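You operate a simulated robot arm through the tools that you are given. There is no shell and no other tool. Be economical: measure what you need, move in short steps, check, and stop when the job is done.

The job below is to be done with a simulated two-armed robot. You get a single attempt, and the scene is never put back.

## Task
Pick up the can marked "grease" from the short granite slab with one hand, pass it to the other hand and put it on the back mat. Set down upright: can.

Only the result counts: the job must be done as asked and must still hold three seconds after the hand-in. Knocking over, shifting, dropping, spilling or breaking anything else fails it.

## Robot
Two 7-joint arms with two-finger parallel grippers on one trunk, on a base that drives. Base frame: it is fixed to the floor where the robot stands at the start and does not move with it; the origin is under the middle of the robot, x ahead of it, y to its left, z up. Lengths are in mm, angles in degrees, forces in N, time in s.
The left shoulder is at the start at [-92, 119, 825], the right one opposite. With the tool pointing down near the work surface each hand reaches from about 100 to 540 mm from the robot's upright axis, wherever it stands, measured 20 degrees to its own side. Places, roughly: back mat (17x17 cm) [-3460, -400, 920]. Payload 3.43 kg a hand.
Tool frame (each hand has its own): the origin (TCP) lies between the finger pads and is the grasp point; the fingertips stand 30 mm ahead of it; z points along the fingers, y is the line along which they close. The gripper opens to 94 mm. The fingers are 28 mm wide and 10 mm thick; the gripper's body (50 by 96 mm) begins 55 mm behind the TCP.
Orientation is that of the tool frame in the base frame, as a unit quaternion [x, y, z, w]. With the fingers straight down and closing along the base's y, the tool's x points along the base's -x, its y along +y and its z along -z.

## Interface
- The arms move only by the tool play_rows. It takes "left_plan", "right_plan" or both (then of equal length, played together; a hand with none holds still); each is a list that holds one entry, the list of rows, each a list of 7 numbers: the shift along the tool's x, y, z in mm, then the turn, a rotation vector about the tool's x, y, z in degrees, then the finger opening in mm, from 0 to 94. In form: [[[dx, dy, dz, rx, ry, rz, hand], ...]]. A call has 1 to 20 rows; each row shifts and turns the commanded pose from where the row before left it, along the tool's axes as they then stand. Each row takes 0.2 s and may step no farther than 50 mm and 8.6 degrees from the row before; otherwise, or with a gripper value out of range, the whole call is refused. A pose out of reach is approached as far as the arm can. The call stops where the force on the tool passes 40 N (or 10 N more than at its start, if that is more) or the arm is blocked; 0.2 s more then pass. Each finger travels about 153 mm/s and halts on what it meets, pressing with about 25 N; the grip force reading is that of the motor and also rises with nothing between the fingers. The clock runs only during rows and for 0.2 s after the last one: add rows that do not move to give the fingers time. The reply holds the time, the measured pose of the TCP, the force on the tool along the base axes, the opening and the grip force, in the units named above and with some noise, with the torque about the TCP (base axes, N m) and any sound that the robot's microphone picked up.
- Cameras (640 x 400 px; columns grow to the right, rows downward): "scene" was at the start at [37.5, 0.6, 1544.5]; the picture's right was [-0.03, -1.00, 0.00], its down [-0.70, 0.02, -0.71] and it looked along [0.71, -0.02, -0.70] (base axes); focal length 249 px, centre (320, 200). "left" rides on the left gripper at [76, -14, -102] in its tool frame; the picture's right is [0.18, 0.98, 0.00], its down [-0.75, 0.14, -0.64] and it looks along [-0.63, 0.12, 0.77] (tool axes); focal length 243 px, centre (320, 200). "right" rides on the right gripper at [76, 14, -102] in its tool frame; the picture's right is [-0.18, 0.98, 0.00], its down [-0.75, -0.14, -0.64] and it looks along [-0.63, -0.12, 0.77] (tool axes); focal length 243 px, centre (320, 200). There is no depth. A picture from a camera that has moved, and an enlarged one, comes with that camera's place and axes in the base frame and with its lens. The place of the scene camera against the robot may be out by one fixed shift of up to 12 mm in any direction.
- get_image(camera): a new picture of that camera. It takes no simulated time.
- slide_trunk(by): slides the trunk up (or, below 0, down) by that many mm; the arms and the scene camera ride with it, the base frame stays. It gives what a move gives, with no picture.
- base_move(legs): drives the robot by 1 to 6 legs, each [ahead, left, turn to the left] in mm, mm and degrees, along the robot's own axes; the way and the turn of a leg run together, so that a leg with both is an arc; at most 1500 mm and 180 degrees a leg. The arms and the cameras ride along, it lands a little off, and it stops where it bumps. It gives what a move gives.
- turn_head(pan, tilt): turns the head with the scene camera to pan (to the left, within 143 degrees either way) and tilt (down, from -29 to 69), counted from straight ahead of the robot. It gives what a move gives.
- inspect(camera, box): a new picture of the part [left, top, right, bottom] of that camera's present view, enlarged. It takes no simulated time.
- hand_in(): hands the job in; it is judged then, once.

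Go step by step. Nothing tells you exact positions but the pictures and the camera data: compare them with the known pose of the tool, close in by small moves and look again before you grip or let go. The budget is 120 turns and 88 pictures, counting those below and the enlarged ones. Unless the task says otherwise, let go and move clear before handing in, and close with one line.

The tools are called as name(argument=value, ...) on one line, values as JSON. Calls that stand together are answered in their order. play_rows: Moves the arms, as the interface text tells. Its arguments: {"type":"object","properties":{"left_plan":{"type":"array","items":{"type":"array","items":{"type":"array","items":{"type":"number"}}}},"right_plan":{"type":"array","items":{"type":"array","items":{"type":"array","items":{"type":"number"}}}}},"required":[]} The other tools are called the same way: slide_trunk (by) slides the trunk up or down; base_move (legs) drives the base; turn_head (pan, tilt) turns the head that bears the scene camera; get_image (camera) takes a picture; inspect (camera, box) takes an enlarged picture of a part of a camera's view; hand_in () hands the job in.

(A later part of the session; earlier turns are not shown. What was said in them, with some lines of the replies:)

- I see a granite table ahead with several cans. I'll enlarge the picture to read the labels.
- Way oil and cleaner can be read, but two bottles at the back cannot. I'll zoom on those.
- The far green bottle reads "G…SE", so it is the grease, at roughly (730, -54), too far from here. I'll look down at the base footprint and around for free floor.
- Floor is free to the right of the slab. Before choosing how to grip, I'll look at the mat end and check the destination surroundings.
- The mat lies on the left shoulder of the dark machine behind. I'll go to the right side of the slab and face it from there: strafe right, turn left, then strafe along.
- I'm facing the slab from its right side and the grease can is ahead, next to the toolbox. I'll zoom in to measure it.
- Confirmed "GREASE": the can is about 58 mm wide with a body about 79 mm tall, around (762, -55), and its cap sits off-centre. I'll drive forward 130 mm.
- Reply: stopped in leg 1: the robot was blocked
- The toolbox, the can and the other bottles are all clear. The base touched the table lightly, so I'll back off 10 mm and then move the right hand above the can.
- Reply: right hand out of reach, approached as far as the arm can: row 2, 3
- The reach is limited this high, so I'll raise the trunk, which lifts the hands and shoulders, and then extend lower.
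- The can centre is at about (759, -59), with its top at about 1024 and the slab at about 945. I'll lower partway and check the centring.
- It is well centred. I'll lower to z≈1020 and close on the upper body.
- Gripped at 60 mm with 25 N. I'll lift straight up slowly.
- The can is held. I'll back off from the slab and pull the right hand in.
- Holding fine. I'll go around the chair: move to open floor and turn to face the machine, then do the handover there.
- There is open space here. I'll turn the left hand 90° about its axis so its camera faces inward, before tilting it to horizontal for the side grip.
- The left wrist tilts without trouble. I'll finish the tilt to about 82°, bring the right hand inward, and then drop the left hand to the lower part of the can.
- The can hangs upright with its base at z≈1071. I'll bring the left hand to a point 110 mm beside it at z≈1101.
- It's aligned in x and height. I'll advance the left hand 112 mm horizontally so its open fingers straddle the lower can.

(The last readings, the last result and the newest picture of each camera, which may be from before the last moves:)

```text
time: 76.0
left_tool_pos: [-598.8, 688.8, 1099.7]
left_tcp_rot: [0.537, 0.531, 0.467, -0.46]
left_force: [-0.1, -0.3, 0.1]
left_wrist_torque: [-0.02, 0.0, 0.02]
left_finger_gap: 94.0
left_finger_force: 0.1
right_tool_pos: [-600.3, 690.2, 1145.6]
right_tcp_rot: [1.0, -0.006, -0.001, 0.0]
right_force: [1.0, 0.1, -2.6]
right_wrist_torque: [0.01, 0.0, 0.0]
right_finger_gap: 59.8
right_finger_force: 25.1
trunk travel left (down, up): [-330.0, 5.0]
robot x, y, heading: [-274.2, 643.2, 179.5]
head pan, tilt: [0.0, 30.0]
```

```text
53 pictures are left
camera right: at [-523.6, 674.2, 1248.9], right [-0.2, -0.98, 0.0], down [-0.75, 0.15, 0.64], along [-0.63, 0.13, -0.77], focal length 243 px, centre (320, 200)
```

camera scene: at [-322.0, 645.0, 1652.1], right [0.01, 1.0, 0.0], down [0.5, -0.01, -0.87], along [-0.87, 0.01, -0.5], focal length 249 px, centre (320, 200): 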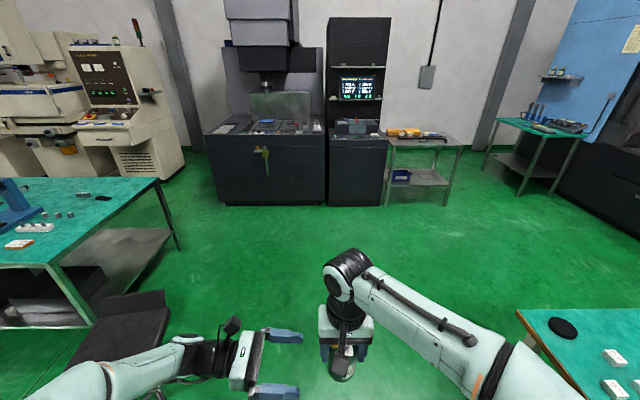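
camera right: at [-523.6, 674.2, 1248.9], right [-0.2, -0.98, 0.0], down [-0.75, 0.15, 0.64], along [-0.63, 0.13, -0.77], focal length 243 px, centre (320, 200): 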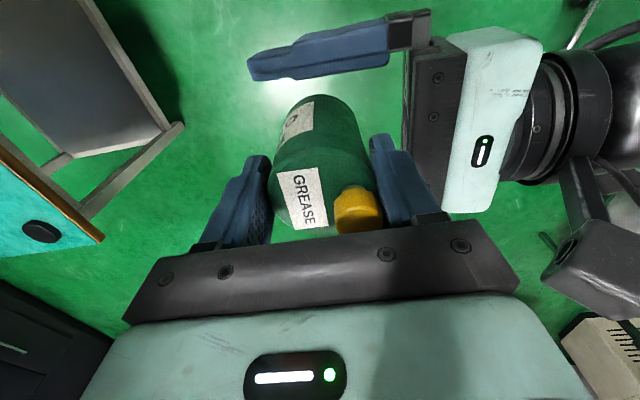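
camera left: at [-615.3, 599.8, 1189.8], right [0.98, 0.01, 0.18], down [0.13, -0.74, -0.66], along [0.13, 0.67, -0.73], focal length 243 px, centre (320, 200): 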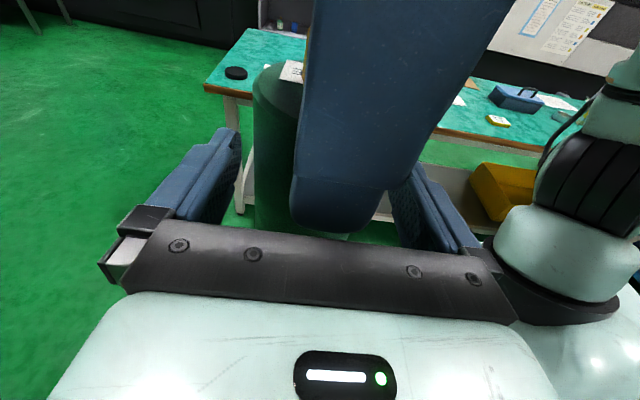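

The can is centred between the left fingers. I'll close the left hand gently.

play_rows(left_plan=[[[0, 0, 0, 0, 0, 0, 75], [0, 0, 0, 0, 0, 0, 65], [0, 0, 0, 0, 0, 0, 58], [0, 0, 0, 0, 0, 0, 50], [0, 0, 0, 0, 0, 0, 45], [0, 0, 0, 0, 0, 0, 45]]])

get_image(camera="right")

```text
time: 77.3
left_tool_pos: [-599.9, 689.5, 1098.5]
left_tcp_rot: [0.537, 0.53, 0.468, -0.46]
left_force: [-11.7, -1.4, -0.9]
left_wrist_torque: [0.14, -0.43, 0.07]
left_finger_gap: 62.0
left_finger_force: 25.0
right_tool_pos: [-599.8, 690.8, 1147.9]
right_tcp_rot: [1.0, -0.006, 0.001, 0.0]
right_force: [11.9, 0.3, 0.2]
right_wrist_torque: [0.06, 0.24, -0.24]
right_finger_gap: 59.0
right_finger_force: 24.8
trunk travel left (down, up): [-330.0, 5.0]
robot x, y, heading: [-271.6, 642.9, 179.5]
head pan, tilt: [0.0, 30.0]
```

```text
52 pictures are left
camera right: at [-523.6, 674.4, 1249.0], right [-0.2, -0.98, 0.0], down [-0.75, 0.15, 0.64], along [-0.63, 0.13, -0.77], focal length 243 px, centre (320, 200)
```

right: 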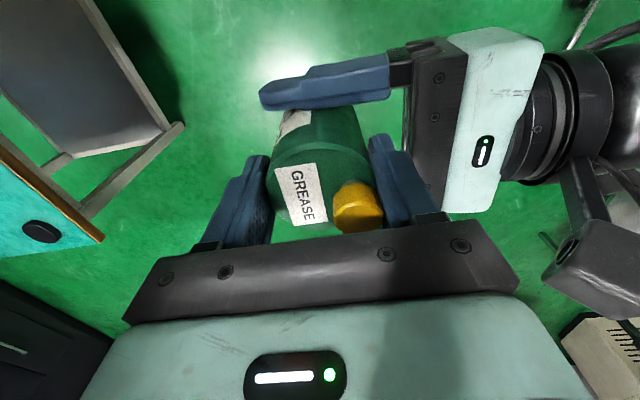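

Both hands hold it with about 12 N of sideways strain. I'll ease the left hand forward a little to relieve that before releasing.

play_rows(left_plan=[[[0, -1.5, 0, 0, 0, 0, 45], [0, 0, 0, 0, 0, 0, 45]]])

```text
time: 78.0
left_tool_pos: [-599.8, 690.9, 1099.2]
left_tcp_rot: [0.538, 0.53, 0.468, -0.46]
left_force: [0.0, -4.1, -5.0]
left_wrist_torque: [0.1, 0.03, 0.06]
left_finger_gap: 61.9
left_finger_force: 24.9
right_tool_pos: [-600.2, 691.6, 1146.5]
right_tcp_rot: [1.0, -0.008, -0.002, 0.0]
right_force: [-0.9, 5.0, 4.1]
right_wrist_torque: [0.08, 0.06, -0.08]
right_finger_gap: 57.9
right_finger_force: 24.7
trunk travel left (down, up): [-330.0, 5.0]
robot x, y, heading: [-276.6, 641.3, 179.4]
head pan, tilt: [0.0, 30.0]
```

The strain is gone. I'll open the right hand modestly and check before lifting it.

play_rows(right_plan=[[[0, 0, 0, 0, 0, 0, 64], [0, 0, 0, 0, 0, 0, 70], [0, 0, 0, 0, 0, 0, 70]]])

get_image(camera="right")

get_image(camera="left")

```text
time: 78.8
left_tool_pos: [-599.9, 690.0, 1099.7]
left_tcp_rot: [0.536, 0.531, 0.467, -0.461]
left_force: [0.8, 0.2, -0.5]
left_wrist_torque: [-0.05, -0.01, 0.01]
left_finger_gap: 62.1
left_finger_force: 25.1
right_tool_pos: [-600.2, 690.6, 1144.6]
right_tcp_rot: [1.0, -0.006, -0.001, 0.0]
right_force: [-0.4, 0.5, 0.8]
right_wrist_torque: [-0.01, -0.03, -0.03]
right_finger_gap: 70.0
right_finger_force: 0.1
trunk travel left (down, up): [-330.0, 5.0]
robot x, y, heading: [-277.1, 643.8, 179.4]
head pan, tilt: [0.0, 30.0]
```

```text
51 pictures are left
camera right: at [-523.7, 674.3, 1248.9], right [-0.2, -0.98, 0.0], down [-0.75, 0.15, 0.64], along [-0.63, 0.13, -0.77], focal length 243 px, centre (320, 200)
```

right: 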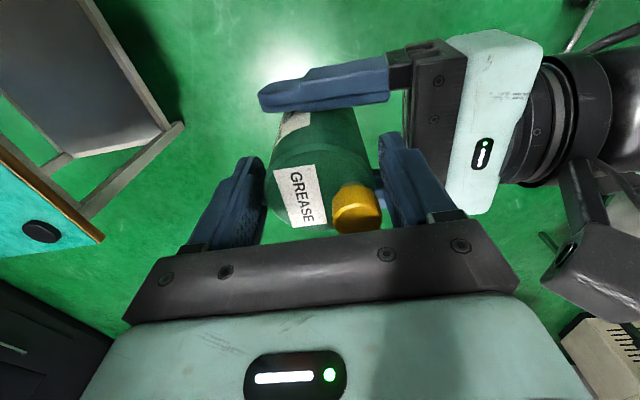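

```text
50 pictures are left
camera left: at [-616.5, 599.9, 1190.5], right [0.98, 0.01, 0.18], down [0.13, -0.74, -0.66], along [0.13, 0.67, -0.73], focal length 243 px, centre (320, 200)
```

left: 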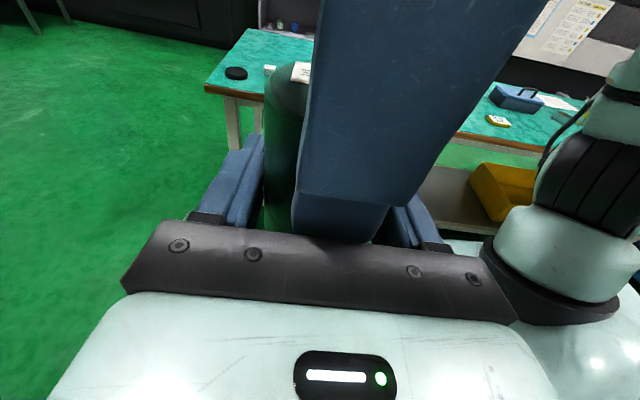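

The left hand holds it. I'll raise the right hand straight up, then move it right, away from the can.

play_rows(right_plan=[[[0, 0, -10, 0, 0, 0, 70], [0, 0, -20, 0, 0, 0, 70], [0, 0, -30, 0, 0, 0, 70], [0, 0, -40, 0, 0, 0, 70], [0, -20, -30, 0, 0, 0, 70], [0, -40, 0, 0, 0, 0, 70], [0, -40, 0, 0, 0, 0, 70], [0, -40, 0, 0, 0, 0, 70], [0, -40, 0, 0, 0, 0, 70], [0, 0, 0, 0, 0, 0, 70]]])

turn_head(pan=0, tilt=50)

get_image(camera="left")

get_image(camera="scene")

```text
time: 81.0
left_tool_pos: [-599.6, 689.6, 1100.1]
left_tcp_rot: [0.536, 0.53, 0.468, -0.461]
left_force: [-0.3, 0.5, 0.0]
left_wrist_torque: [0.0, -0.03, -0.02]
left_finger_gap: 62.1
left_finger_force: 24.6
right_tool_pos: [-598.9, 869.2, 1278.2]
right_tcp_rot: [1.0, -0.006, -0.001, 0.0]
right_force: [0.3, 0.2, 0.8]
right_wrist_torque: [0.0, 0.03, 0.01]
right_finger_gap: 69.8
right_finger_force: 0.0
trunk travel left (down, up): [-330.0, 5.0]
robot x, y, heading: [-281.7, 645.5, 179.3]
head pan, tilt: [0.0, 30.0]
```

```text
time: 81.8
left_tool_pos: [-600.7, 690.1, 1099.6]
left_tcp_rot: [0.537, 0.53, 0.467, -0.46]
left_force: [-0.1, -0.2, -0.6]
left_wrist_torque: [-0.01, 0.0, 0.02]
left_finger_gap: 61.8
left_finger_force: 25.5
right_tool_pos: [-599.4, 869.2, 1277.2]
right_tcp_rot: [1.0, -0.006, 0.0, 0.001]
right_force: [0.4, -0.2, 0.1]
right_wrist_torque: [0.02, 0.01, -0.04]
right_finger_gap: 70.0
right_finger_force: 0.0
trunk travel left (down, up): [-330.0, 5.0]
robot x, y, heading: [-276.6, 644.6, 179.5]
head pan, tilt: [0.0, 50.0]
```

```text
49 pictures are left
camera left: at [-616.5, 599.9, 1190.4], right [0.98, 0.01, 0.18], down [0.13, -0.74, -0.66], along [0.13, 0.67, -0.73], focal length 243 px, centre (320, 200)
```

left: 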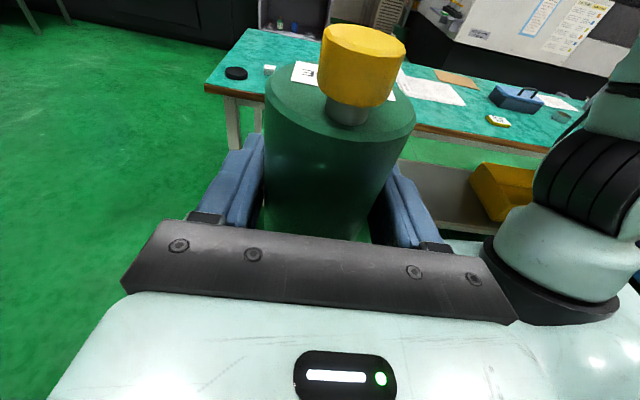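

```text
48 pictures are left
camera scene: at [-308.7, 645.0, 1622.6], right [0.01, 1.0, 0.0], down [0.77, -0.01, -0.64], along [-0.64, 0.01, -0.77], focal length 249 px, centre (320, 200)
```

scene: 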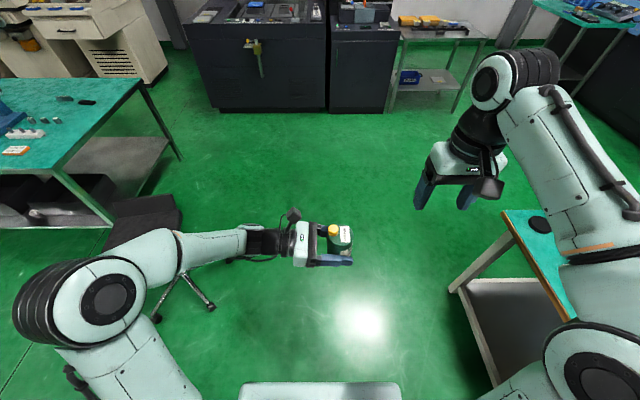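

The left hand now holds the can alone. I'll shift right a little and drive toward the machine, past the chair.

base_move(legs=[[0, -60, 0], [1500, 0, 0], [400, 0, 0]])

turn_head(pan=40, tilt=30)

get_image(camera="scene")

```text
time: 92.0
left_tool_pos: [-2473.2, 703.8, 1099.7]
left_tcp_rot: [0.524, 0.543, 0.456, -0.472]
left_force: [-0.4, -0.2, -0.4]
left_wrist_torque: [-0.02, -0.02, 0.02]
left_finger_gap: 61.7
left_finger_force: 24.9
right_tool_pos: [-2479.8, 882.0, 1276.5]
right_tcp_rot: [1.0, 0.017, 0.0, 0.001]
right_force: [-0.3, -0.1, -0.4]
right_wrist_torque: [0.01, -0.01, 0.0]
right_finger_gap: 70.3
right_finger_force: 0.1
trunk travel left (down, up): [-330.0, 5.0]
robot x, y, heading: [-2145.7, 671.8, -177.6]
head pan, tilt: [0.0, 50.0]
```

```text
time: 93.0
left_tool_pos: [-2471.9, 704.3, 1100.1]
left_tcp_rot: [0.524, 0.543, 0.456, -0.471]
left_force: [0.3, -0.1, 0.5]
left_wrist_torque: [0.02, -0.01, -0.01]
left_finger_gap: 62.0
left_finger_force: 24.7
right_tool_pos: [-2479.5, 881.8, 1278.3]
right_tcp_rot: [1.0, 0.017, 0.0, 0.001]
right_force: [-0.1, 0.4, 0.1]
right_wrist_torque: [0.01, 0.02, -0.03]
right_finger_gap: 70.0
right_finger_force: 0.1
trunk travel left (down, up): [-330.0, 5.0]
robot x, y, heading: [-2144.2, 668.6, -177.8]
head pan, tilt: [40.0, 30.0]
```

```text
47 pictures are left
camera scene: at [-2168.8, 613.8, 1652.0], right [-0.67, 0.74, 0.0], down [0.37, 0.33, -0.87], along [-0.64, -0.58, -0.5], focal length 249 px, centre (320, 200)
```

scene: 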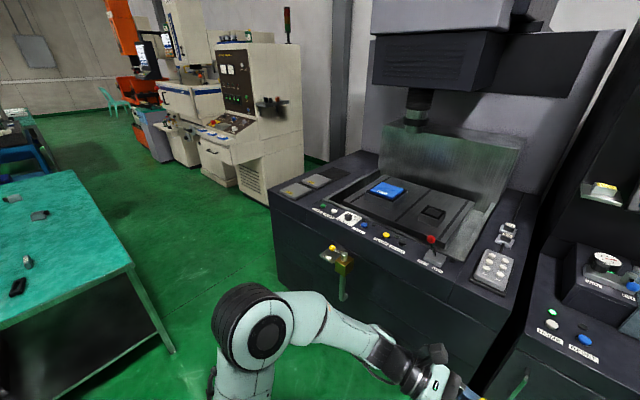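

There seem to be two mats on the machine's left shoulder. I'll zoom in.

inspect(camera="scene", box=[250, 140, 410, 240])

```text
4.00 times, centred on (330, 190) of scene
camera zoom: at [-2168.8, 613.8, 1652.0], right [-0.67, 0.74, 0.0], down [0.37, 0.33, -0.87], along [-0.64, -0.58, -0.5], focal length 996 px, centre (280, 240)
```

zoom: 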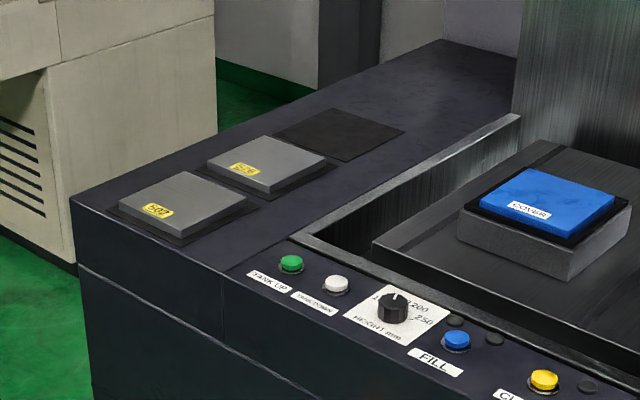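

The empty rear mat is the back mat, at about (-3463, -410), with two plates on the mats in front of it. It is best reached from the machine's left side, so I'll strafe across between the table and the machine.

base_move(legs=[[0, 0, -2.2], [0, 470, 0], [415, 0, 0]])

turn_head(pan=75, tilt=35)

get_image(camera="scene")

```text
time: 100.4
left_tool_pos: [-2879.5, 230.4, 1100.0]
left_tcp_rot: [0.534, 0.532, 0.466, -0.463]
left_force: [0.3, 0.3, -0.3]
left_wrist_torque: [-0.02, -0.01, 0.0]
left_finger_gap: 61.8
left_finger_force: 25.0
right_tool_pos: [-2878.6, 410.2, 1276.8]
right_tcp_rot: [1.0, -0.004, 0.0, 0.0]
right_force: [-0.1, 0.1, 0.0]
right_wrist_torque: [0.02, -0.01, -0.02]
right_finger_gap: 70.0
right_finger_force: 0.0
trunk travel left (down, up): [-330.0, 5.0]
robot x, y, heading: [-2555.0, 184.0, 179.6]
head pan, tilt: [40.0, 30.0]
```

```text
time: 101.4
left_tool_pos: [-2880.3, 230.7, 1099.7]
left_tcp_rot: [0.535, 0.533, 0.465, -0.462]
left_force: [0.4, 1.9, -0.5]
left_wrist_torque: [0.01, -0.02, 0.0]
left_finger_gap: 61.7
left_finger_force: 25.7
right_tool_pos: [-2879.9, 409.2, 1277.3]
right_tcp_rot: [1.0, -0.003, 0.0, 0.0]
right_force: [0.6, 0.1, 0.3]
right_wrist_torque: [-0.02, -0.01, 0.03]
right_finger_gap: 69.7
right_finger_force: 0.1
trunk travel left (down, up): [-330.0, 5.0]
robot x, y, heading: [-2554.8, 181.2, 179.7]
head pan, tilt: [75.0, 35.0]
```

```text
45 pictures are left
camera scene: at [-2534.4, 101.8, 1644.3], right [-0.96, 0.27, 0.0], down [0.15, 0.55, -0.82], along [-0.22, -0.79, -0.57], focal length 249 px, centre (320, 200)
```

scene: 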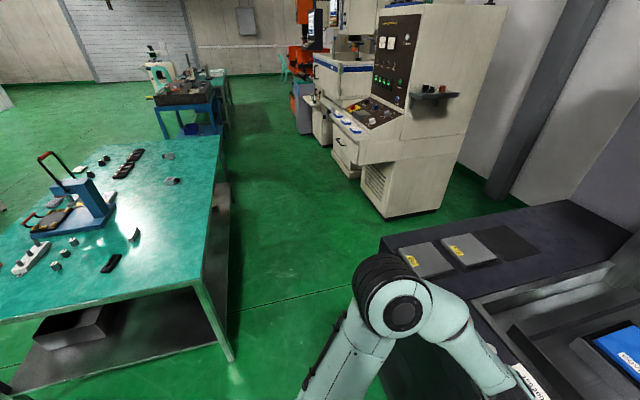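

The way across is clear. I'll strafe left past the machine corner, go ahead a bit and turn to face its left side.

base_move(legs=[[0, 1180, 0], [240, 0, 0], [0, 0, -89.6]])

turn_head(pan=30, tilt=40)

get_image(camera="scene")

```text
time: 117.2
left_tool_pos: [-2756.1, -677.2, 1099.6]
left_tcp_rot: [0.755, -0.001, 0.656, 0.002]
left_force: [1.3, -0.1, 1.0]
left_wrist_torque: [0.01, -0.02, 0.0]
left_finger_gap: 61.9
left_finger_force: 24.9
right_tool_pos: [-2577.7, -676.6, 1278.0]
right_tcp_rot: [-0.705, 0.709, 0.0, 0.001]
right_force: [0.1, -0.5, 0.1]
right_wrist_torque: [0.0, 0.0, 0.02]
right_finger_gap: 69.9
right_finger_force: 0.1
trunk travel left (down, up): [-330.0, 5.0]
robot x, y, heading: [-2804.3, -998.8, 89.8]
head pan, tilt: [75.0, 35.0]
```

```text
time: 118.3
left_tool_pos: [-2755.5, -675.1, 1100.4]
left_tcp_rot: [0.755, -0.001, 0.656, 0.002]
left_force: [0.0, 0.1, 0.2]
left_wrist_torque: [-0.02, -0.01, 0.03]
left_finger_gap: 61.9
left_finger_force: 24.8
right_tool_pos: [-2577.3, -677.7, 1278.1]
right_tcp_rot: [-0.705, 0.709, 0.0, 0.0]
right_force: [0.4, 0.1, -0.1]
right_wrist_torque: [0.01, 0.0, 0.0]
right_finger_gap: 70.1
right_finger_force: 0.1
trunk travel left (down, up): [-330.0, 5.0]
robot x, y, heading: [-2802.1, -1001.2, 89.7]
head pan, tilt: [30.0, 40.0]
```

```text
44 pictures are left
camera scene: at [-2845.4, -968.9, 1636.7], right [0.87, 0.5, 0.0], down [0.32, -0.56, -0.77], along [-0.38, 0.67, -0.64], focal length 249 px, centre (320, 200)
```

scene: 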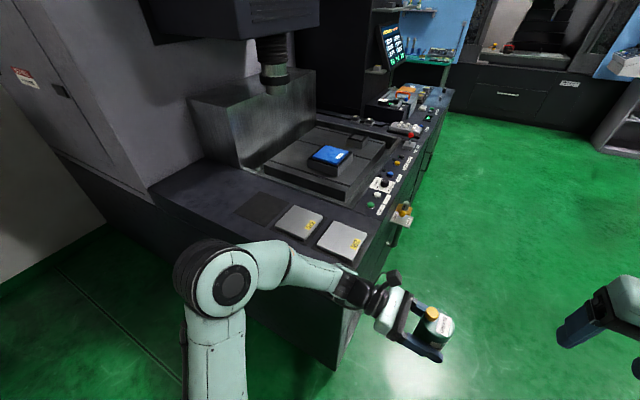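

The rear column stands near where my left elbow would go. I'll turn the left hand 40° about the vertical so it points forward-right and the elbow trails behind.

play_rows(left_plan=[[[0, 0, 0, 7.92, 0, -1.11, 45], [0, 0, 0, 7.92, 0, -1.11, 45], [0, 0, 0, 7.92, 0, -1.11, 45], [0, 0, 0, 7.92, 0, -1.11, 45], [0, 0, 0, 7.92, 0, -1.11, 45], [0, 0, 0, 0, 0, 0, 45]]])

get_image(camera="scene")

```text
time: 119.8
left_tool_pos: [-2754.1, -669.9, 1103.0]
left_tcp_rot: [0.712, 0.256, 0.615, -0.222]
left_force: [0.5, 0.3, -2.3]
left_wrist_torque: [-0.04, -0.01, 0.02]
left_finger_gap: 61.9
left_finger_force: 24.9
left hand out of reach, approached as far as the arm can: row 5
right_tool_pos: [-2577.4, -676.5, 1278.8]
right_tcp_rot: [-0.705, 0.709, 0.0, 0.0]
right_force: [-0.8, 0.5, 0.4]
right_wrist_torque: [-0.03, 0.0, -0.01]
right_finger_gap: 70.0
right_finger_force: 0.1
trunk travel left (down, up): [-330.0, 5.0]
robot x, y, heading: [-2802.2, -1002.0, 89.7]
head pan, tilt: [30.0, 40.0]
```

```text
43 pictures are left
camera scene: at [-2845.5, -968.8, 1636.7], right [0.87, 0.5, 0.0], down [0.32, -0.56, -0.77], along [-0.38, 0.67, -0.64], focal length 249 px, centre (320, 200)
```

scene: 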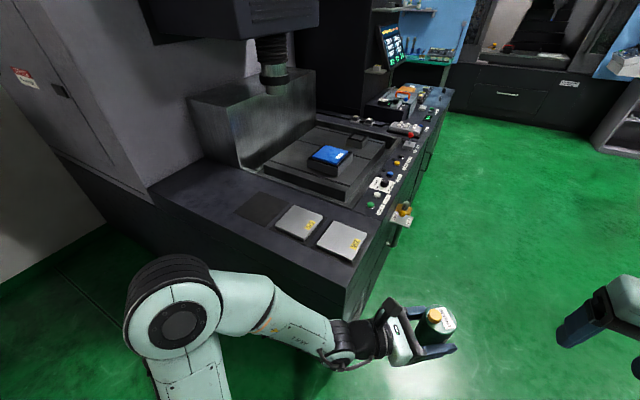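

That pointing direction works with the can still upright. I'll test the forward reach here in free air, and later lower with the trunk.

play_rows(left_plan=[[[3.2, -27, 22.1, 0, 0, 0, 45], [3.2, -27, 22.1, 0, 0, 0, 45], [3.2, -27, 22.1, 0, 0, 0, 45], [0, 0, 0, 0, 0, 0, 45]]])

get_image(camera="left")

get_image(camera="scene")

```text
time: 120.8
left_tool_pos: [-2753.2, -564.8, 1101.6]
left_tcp_rot: [0.711, 0.256, 0.616, -0.222]
left_force: [0.2, -0.1, -2.0]
left_wrist_torque: [-0.03, -0.02, 0.02]
left_finger_gap: 61.7
left_finger_force: 25.2
right_tool_pos: [-2578.7, -677.8, 1277.3]
right_tcp_rot: [-0.705, 0.709, 0.0, 0.0]
right_force: [0.6, -0.9, -1.0]
right_wrist_torque: [-0.01, -0.02, -0.02]
right_finger_gap: 70.1
right_finger_force: 0.0
trunk travel left (down, up): [-330.0, 5.0]
robot x, y, heading: [-2806.0, -999.1, 89.8]
head pan, tilt: [30.0, 40.0]
```

```text
42 pictures are left
camera left: at [-2832.8, -610.4, 1192.4], right [0.65, -0.74, 0.18], down [-0.48, -0.58, -0.66], along [0.59, 0.34, -0.73], focal length 243 px, centre (320, 200)
```

left: 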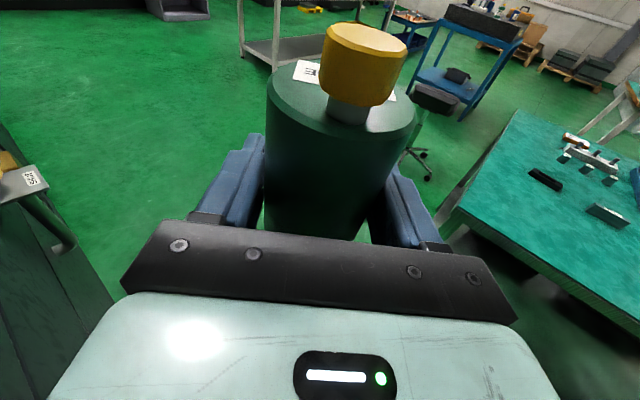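

```text
41 pictures are left
camera scene: at [-2845.4, -969.4, 1636.7], right [0.87, 0.5, 0.0], down [0.32, -0.56, -0.77], along [-0.38, 0.67, -0.64], focal length 249 px, centre (320, 200)
```

scene: 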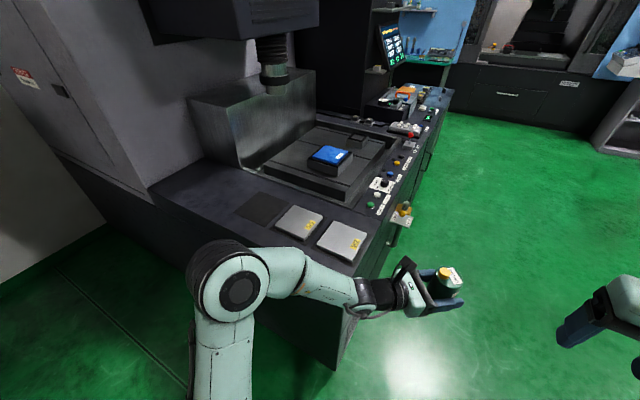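

The reach works and the can is upright. Next I'll strafe left about 705 mm at the current standoff and look at the mat.

base_move(legs=[[0, 705, 0]])

get_image(camera="scene")

get_image(camera="right")

```text
time: 127.5
left_tool_pos: [-3471.3, -561.0, 1102.1]
left_tcp_rot: [0.71, 0.258, 0.616, -0.224]
left_force: [-0.4, 0.0, -2.8]
left_wrist_torque: [-0.03, 0.01, 0.01]
left_finger_gap: 61.8
left_finger_force: 25.1
right_tool_pos: [-3294.1, -673.5, 1278.1]
right_tcp_rot: [0.708, -0.707, 0.0, 0.0]
right_force: [0.5, 0.2, 0.4]
right_wrist_torque: [0.0, 0.0, 0.02]
right_finger_gap: 69.8
right_finger_force: 0.1
trunk travel left (down, up): [-330.0, 5.0]
robot x, y, heading: [-3514.8, -997.8, 90.1]
head pan, tilt: [30.0, 40.0]
```

```text
40 pictures are left
camera scene: at [-3560.6, -967.9, 1636.7], right [0.87, 0.5, 0.0], down [0.32, -0.56, -0.77], along [-0.38, 0.66, -0.64], focal length 249 px, centre (320, 200)
```

scene: 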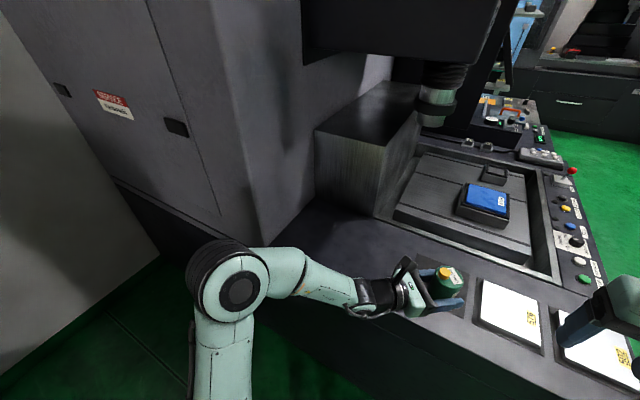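

```text
39 pictures are left
camera right: at [-3308.3, -751.0, 1380.3], right [-0.98, 0.18, 0.0], down [0.14, 0.75, 0.64], along [0.12, 0.63, -0.77], focal length 243 px, centre (320, 200)
```

right: 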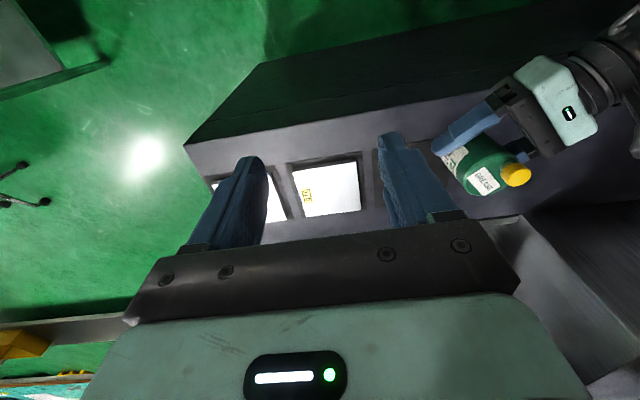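

The mat is partly hidden under the can. I'll zoom in to pin down its edges.

inspect(camera="scene", box=[360, 240, 560, 365])

```text
3.20 times, centred on (460, 302) of scene
camera zoom: at [-3560.6, -967.9, 1636.7], right [0.87, 0.5, 0.0], down [0.32, -0.56, -0.77], along [-0.38, 0.66, -0.64], focal length 796 px, centre (-128, -128)
```

zoom: 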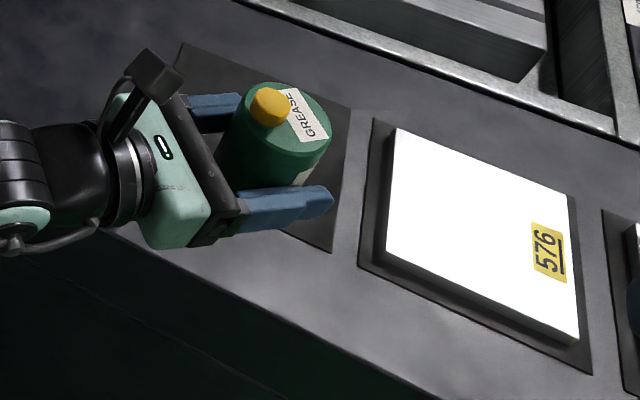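

The mat centre is at about (-3452, -400). I'll drive ahead 125 mm and 16 mm right, then finish with the arm.

base_move(legs=[[125, -16, 0]])

get_image(camera="scene")

```text
time: 128.7
left_tool_pos: [-3454.9, -436.4, 1101.9]
left_tcp_rot: [0.71, 0.258, 0.616, -0.224]
left_force: [1.1, 0.3, -2.2]
left_wrist_torque: [0.0, 0.01, -0.02]
left_finger_gap: 62.0
left_finger_force: 24.7
right_tool_pos: [-3278.0, -548.0, 1277.3]
right_tcp_rot: [-0.707, 0.707, 0.0, 0.0]
right_force: [1.2, -0.8, -0.3]
right_wrist_torque: [0.0, 0.01, 0.04]
right_finger_gap: 70.0
right_finger_force: 0.1
trunk travel left (down, up): [-330.0, 5.0]
robot x, y, heading: [-3501.3, -873.6, 90.1]
head pan, tilt: [30.0, 40.0]
```

```text
37 pictures are left
camera scene: at [-3545.0, -842.1, 1636.4], right [0.87, 0.5, 0.0], down [0.32, -0.56, -0.77], along [-0.38, 0.66, -0.64], focal length 249 px, centre (320, 200)
```

scene: 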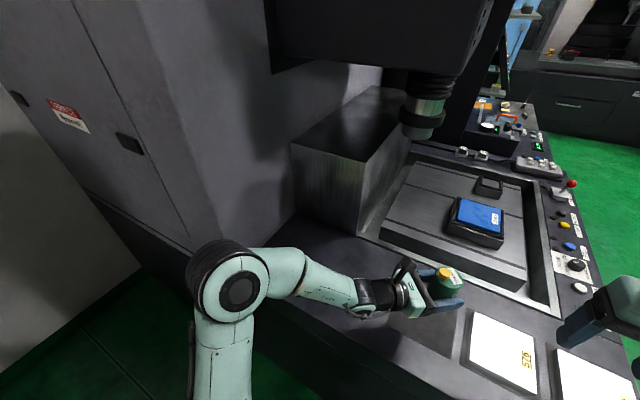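

I'll move the arm to the mat centre, pitch the hand 5° more downward for wrist clearance (the can will settle flat on release), and lower the trunk partway.

play_rows(left_plan=[[[1.6, -13.5, 11, 0, -2.5, 0, 45], [1.6, -13.5, 11, 0, -2.5, 0, 45], [0, 0, 0, 0, 0, 0, 45]]])

slide_trunk(by=-115)

get_image(camera="scene")

get_image(camera="right")

```text
time: 129.5
left_tool_pos: [-3455.3, -400.2, 1102.7]
left_tcp_rot: [0.737, 0.268, 0.584, -0.211]
left_force: [0.7, 0.3, -3.9]
left_wrist_torque: [0.0, 0.0, 0.0]
left_finger_gap: 61.9
left_finger_force: 24.7
right_tool_pos: [-3278.1, -548.1, 1277.9]
right_tcp_rot: [-0.706, 0.708, 0.0, 0.0]
right_force: [-1.0, -1.1, 0.3]
right_wrist_torque: [0.02, -0.01, 0.02]
right_finger_gap: 69.9
right_finger_force: 0.0
trunk travel left (down, up): [-330.0, 5.0]
robot x, y, heading: [-3500.8, -870.5, 89.7]
head pan, tilt: [30.0, 40.0]
```

```text
time: 131.0
left_tool_pos: [-3454.2, -400.9, 985.8]
left_tcp_rot: [0.736, 0.267, 0.585, -0.212]
left_force: [-1.1, 1.0, -2.6]
left_wrist_torque: [-0.01, 0.01, 0.02]
left_finger_gap: 61.7
left_finger_force: 24.8
right_tool_pos: [-3276.9, -548.6, 1163.7]
right_tcp_rot: [-0.707, 0.707, 0.0, 0.0]
right_force: [0.7, 0.7, 0.3]
right_wrist_torque: [-0.01, -0.03, 0.01]
right_finger_gap: 69.9
right_finger_force: 0.0
trunk travel left (down, up): [-215.0, 120.0]
robot x, y, heading: [-3499.7, -876.6, 89.9]
head pan, tilt: [30.0, 40.0]
```

```text
36 pictures are left
camera scene: at [-3545.0, -839.2, 1516.5], right [0.87, 0.5, 0.0], down [0.32, -0.56, -0.77], along [-0.38, 0.66, -0.64], focal length 249 px, centre (320, 200)
```

scene: 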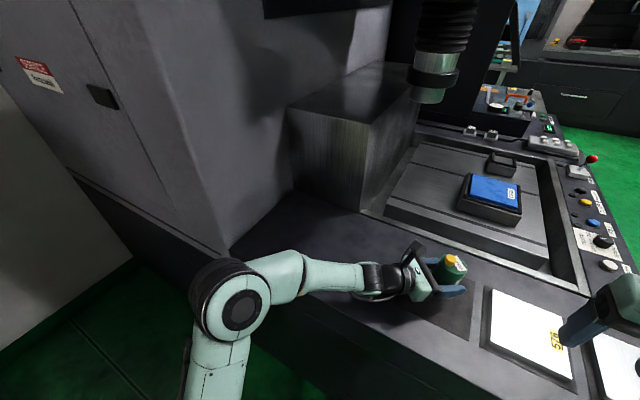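

```text
35 pictures are left
camera right: at [-3292.3, -624.9, 1265.5], right [-0.98, 0.19, 0.0], down [0.14, 0.75, 0.64], along [0.12, 0.63, -0.77], focal length 243 px, centre (320, 200)
```

right: 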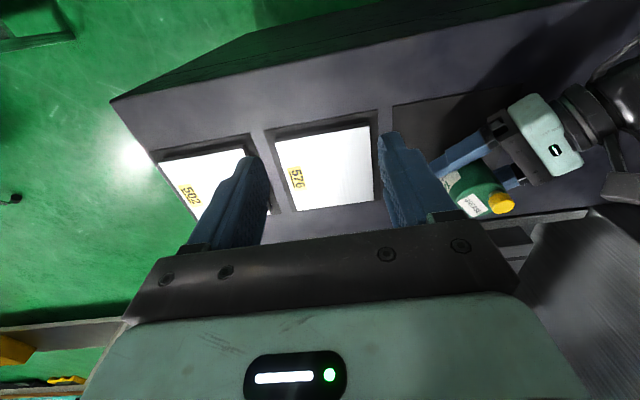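

I'll zoom in to check the position over the mat and the forearm clearance.

inspect(camera="scene", box=[330, 220, 530, 345])

inspect(camera="right", box=[380, 60, 640, 230])

```text
3.20 times, centred on (430, 282) of scene
camera zoom: at [-3545.0, -839.2, 1516.5], right [0.87, 0.5, 0.0], down [0.32, -0.56, -0.77], along [-0.38, 0.66, -0.64], focal length 796 px, centre (-32, -64)
```

zoom: 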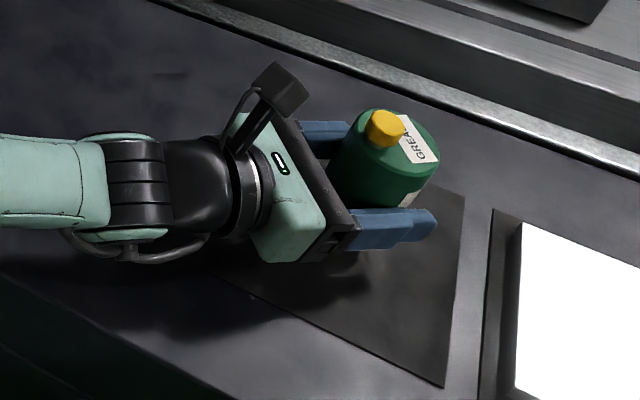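

```text
2.35 times, centred on (510, 145) of right
camera zoom: at [-3292.3, -624.9, 1265.5], right [-0.98, 0.19, 0.0], down [0.14, 0.75, 0.64], along [0.12, 0.63, -0.77], focal length 571 px, centre (-127, 329)
```

zoom: 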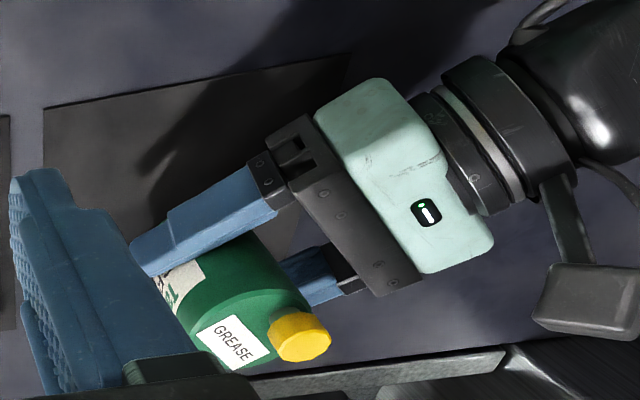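

The can is over the mat centre and the clearances look fine. I'll lower the trunk to about 10 mm above, then inch down with force readings.

slide_trunk(by=-22)

play_rows(left_plan=[[[-1.95, 0, 0.45, 0, 0, 0, 45], [-1.95, 0, 0.45, 0, 0, 0, 45], [-1.95, 0, 0.45, 0, 0, 0, 45], [0, 0, 0, 0, 0, 0, 45]]])

inspect(camera="right", box=[380, 60, 640, 230])

```text
time: 131.7
left_tool_pos: [-3454.6, -400.7, 964.5]
left_tcp_rot: [0.736, 0.268, 0.584, -0.212]
left_force: [-0.5, -1.1, -2.3]
left_wrist_torque: [0.0, -0.04, -0.04]
left_finger_gap: 61.8
left_finger_force: 24.5
right_tool_pos: [-3278.7, -547.3, 1141.8]
right_tcp_rot: [-0.707, 0.707, 0.002, 0.0]
right_force: [-1.1, -0.1, 1.1]
right_wrist_torque: [-0.01, 0.0, -0.01]
right_finger_gap: 70.0
right_finger_force: 0.1
trunk travel left (down, up): [-193.0, 142.0]
robot x, y, heading: [-3500.1, -871.6, 89.9]
head pan, tilt: [30.0, 40.0]
```

```text
time: 132.7
left_tool_pos: [-3454.3, -401.3, 958.7]
left_tcp_rot: [0.736, 0.267, 0.584, -0.212]
left_force: [0.5, -0.6, -3.0]
left_wrist_torque: [0.02, -0.01, 0.01]
left_finger_gap: 61.8
left_finger_force: 25.2
right_tool_pos: [-3278.2, -548.6, 1140.6]
right_tcp_rot: [-0.706, 0.708, -0.001, 0.0]
right_force: [0.0, 0.9, -0.2]
right_wrist_torque: [0.02, -0.01, -0.01]
right_finger_gap: 70.1
right_finger_force: 0.0
trunk travel left (down, up): [-193.0, 142.0]
robot x, y, heading: [-3498.8, -869.6, 90.1]
head pan, tilt: [30.0, 40.0]
```

```text
2.35 times, centred on (510, 145) of right
camera zoom: at [-3292.2, -625.2, 1243.4], right [-0.98, 0.19, 0.0], down [0.14, 0.75, 0.64], along [0.12, 0.63, -0.77], focal length 571 px, centre (-127, 329)
```

zoom: 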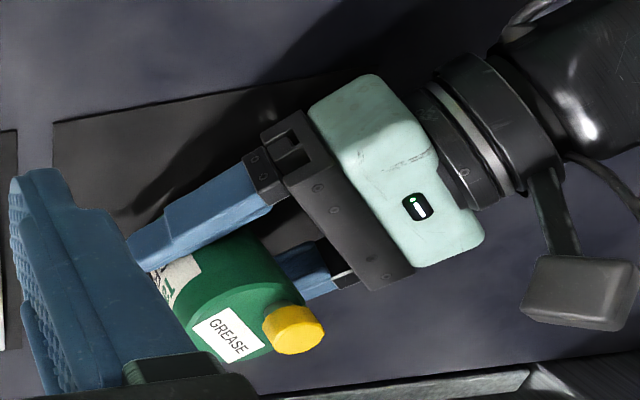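

Not touching yet. I'll inch further down.

play_rows(left_plan=[[[-1.46, 0, 0.34, 0, 0, 0, 45], [-1.46, 0, 0.34, 0, 0, 0, 45], [0, 0, 0, 0, 0, 0, 45]]])

play_rows(left_plan=[[[-1.46, 0, 0.34, 0, 0, 0, 45], [0, 0, 0, 0, 0, 0, 45]]])

```text
time: 133.5
left_tool_pos: [-3455.2, -402.2, 957.3]
left_tcp_rot: [0.735, 0.267, 0.586, -0.213]
left_force: [-1.1, 1.0, 3.9]
left_wrist_torque: [0.13, -0.1, 0.04]
left_finger_gap: 61.7
left_finger_force: 24.8
right_tool_pos: [-3278.8, -548.9, 1139.7]
right_tcp_rot: [-0.707, 0.708, -0.001, 0.0]
right_force: [-0.6, 0.2, -0.6]
right_wrist_torque: [0.01, 0.02, 0.0]
right_finger_gap: 69.9
right_finger_force: 0.1
trunk travel left (down, up): [-193.0, 142.0]
robot x, y, heading: [-3503.6, -874.6, 89.7]
head pan, tilt: [30.0, 40.0]
```

```text
time: 134.1
left_tool_pos: [-3455.4, -401.0, 956.3]
left_tcp_rot: [0.734, 0.266, 0.587, -0.214]
left_force: [-1.0, 2.6, 14.1]
left_wrist_torque: [0.33, -0.3, 0.08]
left_finger_gap: 62.0
left_finger_force: 24.6
right_tool_pos: [-3279.2, -549.0, 1140.6]
right_tcp_rot: [-0.706, 0.708, 0.001, 0.001]
right_force: [-0.4, -0.4, -0.2]
right_wrist_torque: [0.01, 0.0, 0.01]
right_finger_gap: 70.1
right_finger_force: 0.1
trunk travel left (down, up): [-193.0, 142.0]
robot x, y, heading: [-3501.8, -873.7, 90.1]
head pan, tilt: [30.0, 40.0]
```

The can is touching the mat. I'll level it by half, then open slowly so it settles upright.

play_rows(left_plan=[[[0, 0, 0, 0, 2.5, 0, 45], [0, 0, 0, 0, 0, 0, 45]]])

play_rows(left_plan=[[[0, 0, 0, 0, 0, 0, 61], [0, 0, 0, 0, 0, 0, 63], [0, 0, 0, 0, 0, 0, 65], [0, 0, 0, 0, 0, 0, 68], [0, 0, 0, 0, 0, 0, 72], [0, 0, 0, 0, 0, 0, 76], [0, 0, 0, 0, 0, 0, 76]]])

get_image(camera="left")

inspect(camera="scene", box=[330, 200, 530, 325])

```text
time: 134.7
left_tool_pos: [-3455.9, -402.1, 955.8]
left_tcp_rot: [0.722, 0.261, 0.603, -0.219]
left_force: [-8.0, -4.5, 25.8]
left_wrist_torque: [-1.61, 1.53, -0.11]
left_finger_gap: 61.8
left_finger_force: 25.1
right_tool_pos: [-3278.1, -550.2, 1142.2]
right_tcp_rot: [-0.706, 0.708, 0.001, 0.0]
right_force: [0.9, -0.2, 0.4]
right_wrist_torque: [0.03, -0.01, -0.04]
right_finger_gap: 70.3
right_finger_force: 0.1
trunk travel left (down, up): [-193.0, 142.0]
robot x, y, heading: [-3503.5, -875.1, 90.0]
head pan, tilt: [30.0, 40.0]
```

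```text
time: 136.3
left_tool_pos: [-3456.2, -401.8, 956.8]
left_tcp_rot: [0.722, 0.261, 0.602, -0.219]
left_force: [-5.8, -3.1, 29.1]
left_wrist_torque: [-1.67, 1.39, -0.1]
left_finger_gap: 76.2
left_finger_force: 0.1
right_tool_pos: [-3278.9, -550.3, 1142.6]
right_tcp_rot: [-0.706, 0.708, 0.001, 0.0]
right_force: [-0.6, -1.0, -0.4]
right_wrist_torque: [-0.02, 0.0, 0.01]
right_finger_gap: 70.0
right_finger_force: 0.0
trunk travel left (down, up): [-193.0, 142.0]
robot x, y, heading: [-3498.7, -874.6, 90.0]
head pan, tilt: [30.0, 40.0]
```

```text
31 pictures are left
camera left: at [-3532.2, -446.9, 1050.6], right [0.66, -0.73, 0.18], down [-0.5, -0.6, -0.63], along [0.57, 0.32, -0.76], focal length 243 px, centre (320, 200)
```

left: 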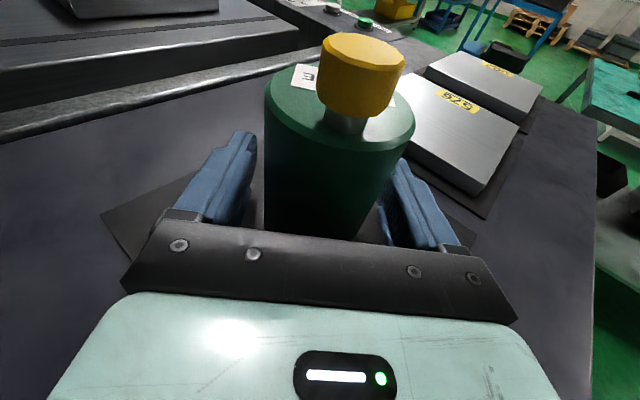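

```text
3.20 times, centred on (430, 262) of scene
camera zoom: at [-3545.8, -840.8, 1495.5], right [0.87, 0.5, 0.0], down [0.32, -0.56, -0.77], along [-0.38, 0.66, -0.64], focal length 796 px, centre (-32, 0)
```

zoom: 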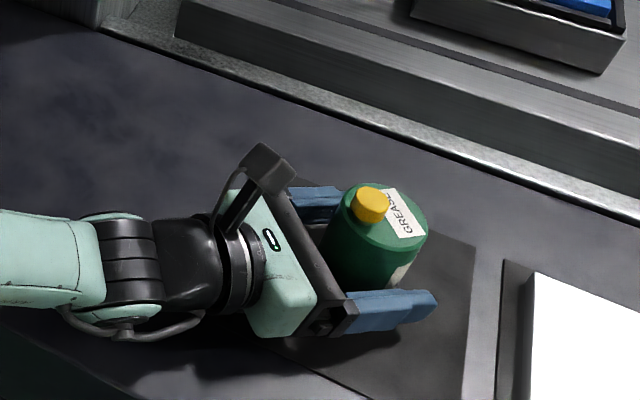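

The can is free and stands on the mat. The gripper underside is pressing on the surface, so I'll lift slightly with the trunk, then withdraw.

slide_trunk(by=6)

play_rows(left_plan=[[[0, 0, 0, 0, 0, 0, 88], [0, 0, -15, 0, 0, 0, 88], [0, 0, -30, 0, 0, 0, 88], [0, 0, -35, 0, 0, 0, 88], [0, 0, -35, 0, 0, 0, 88], [0, 0, 0, 0, 0, 0, 88]]])

get_image(camera="left")

inspect(camera="scene", box=[330, 200, 530, 325])

```text
time: 136.8
left_tool_pos: [-3456.9, -402.3, 955.7]
left_tcp_rot: [0.725, 0.264, 0.598, -0.216]
left_force: [0.6, 0.2, 0.1]
left_wrist_torque: [0.0, -0.02, 0.0]
left_finger_gap: 76.1
left_finger_force: 0.0
right_tool_pos: [-3278.4, -549.1, 1146.7]
right_tcp_rot: [0.707, -0.707, 0.0, 0.0]
right_force: [0.6, -0.2, 0.7]
right_wrist_torque: [0.01, -0.01, 0.02]
right_finger_gap: 69.8
right_finger_force: 0.1
trunk travel left (down, up): [-199.0, 136.0]
robot x, y, heading: [-3502.8, -872.3, 90.0]
head pan, tilt: [30.0, 40.0]
```

```text
time: 138.2
left_tool_pos: [-3540.3, -473.6, 982.4]
left_tcp_rot: [0.723, 0.262, 0.601, -0.217]
left_force: [-0.3, 0.5, -0.3]
left_wrist_torque: [0.02, -0.02, -0.03]
left_finger_gap: 88.0
left_finger_force: 0.1
right_tool_pos: [-3277.4, -548.2, 1146.4]
right_tcp_rot: [-0.706, 0.708, 0.0, 0.0]
right_force: [-0.1, 0.0, 0.9]
right_wrist_torque: [-0.02, -0.01, -0.03]
right_finger_gap: 69.9
right_finger_force: 0.1
trunk travel left (down, up): [-199.0, 136.0]
robot x, y, heading: [-3506.6, -875.0, 89.8]
head pan, tilt: [30.0, 40.0]
```

```text
29 pictures are left
camera left: at [-3616.4, -517.8, 1076.6], right [0.66, -0.73, 0.18], down [-0.5, -0.6, -0.62], along [0.57, 0.32, -0.76], focal length 243 px, centre (320, 200)
```

left: 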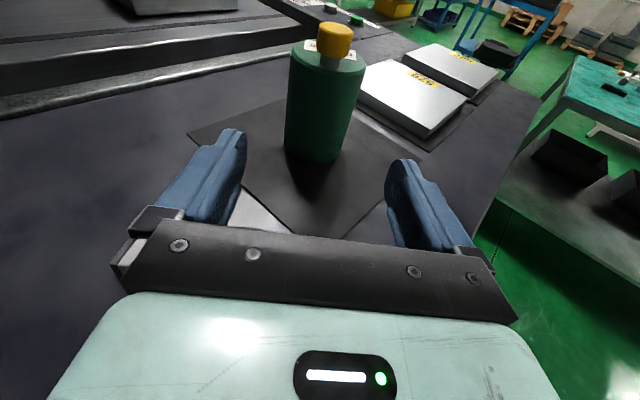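

```text
3.20 times, centred on (430, 262) of scene
camera zoom: at [-3544.8, -838.3, 1501.2], right [0.87, 0.5, 0.0], down [0.32, -0.56, -0.77], along [-0.38, 0.66, -0.64], focal length 796 px, centre (-32, 0)
```

zoom: 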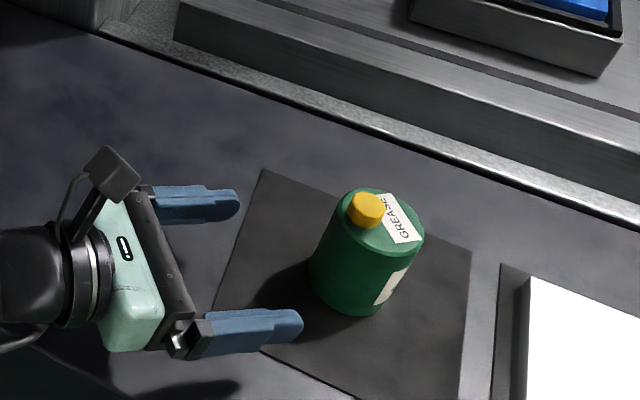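

The can stands upright near the middle of the back mat and the hand is clear, so I'm handing the job in.

hand_in()

```text
The job is handed in.
```

The grease can was picked up with the right hand, passed to the left hand, and set upright near the middle of the back mat. The base lightly touched the slab's table once while driving in, and nothing looked moved in the pictures after it.
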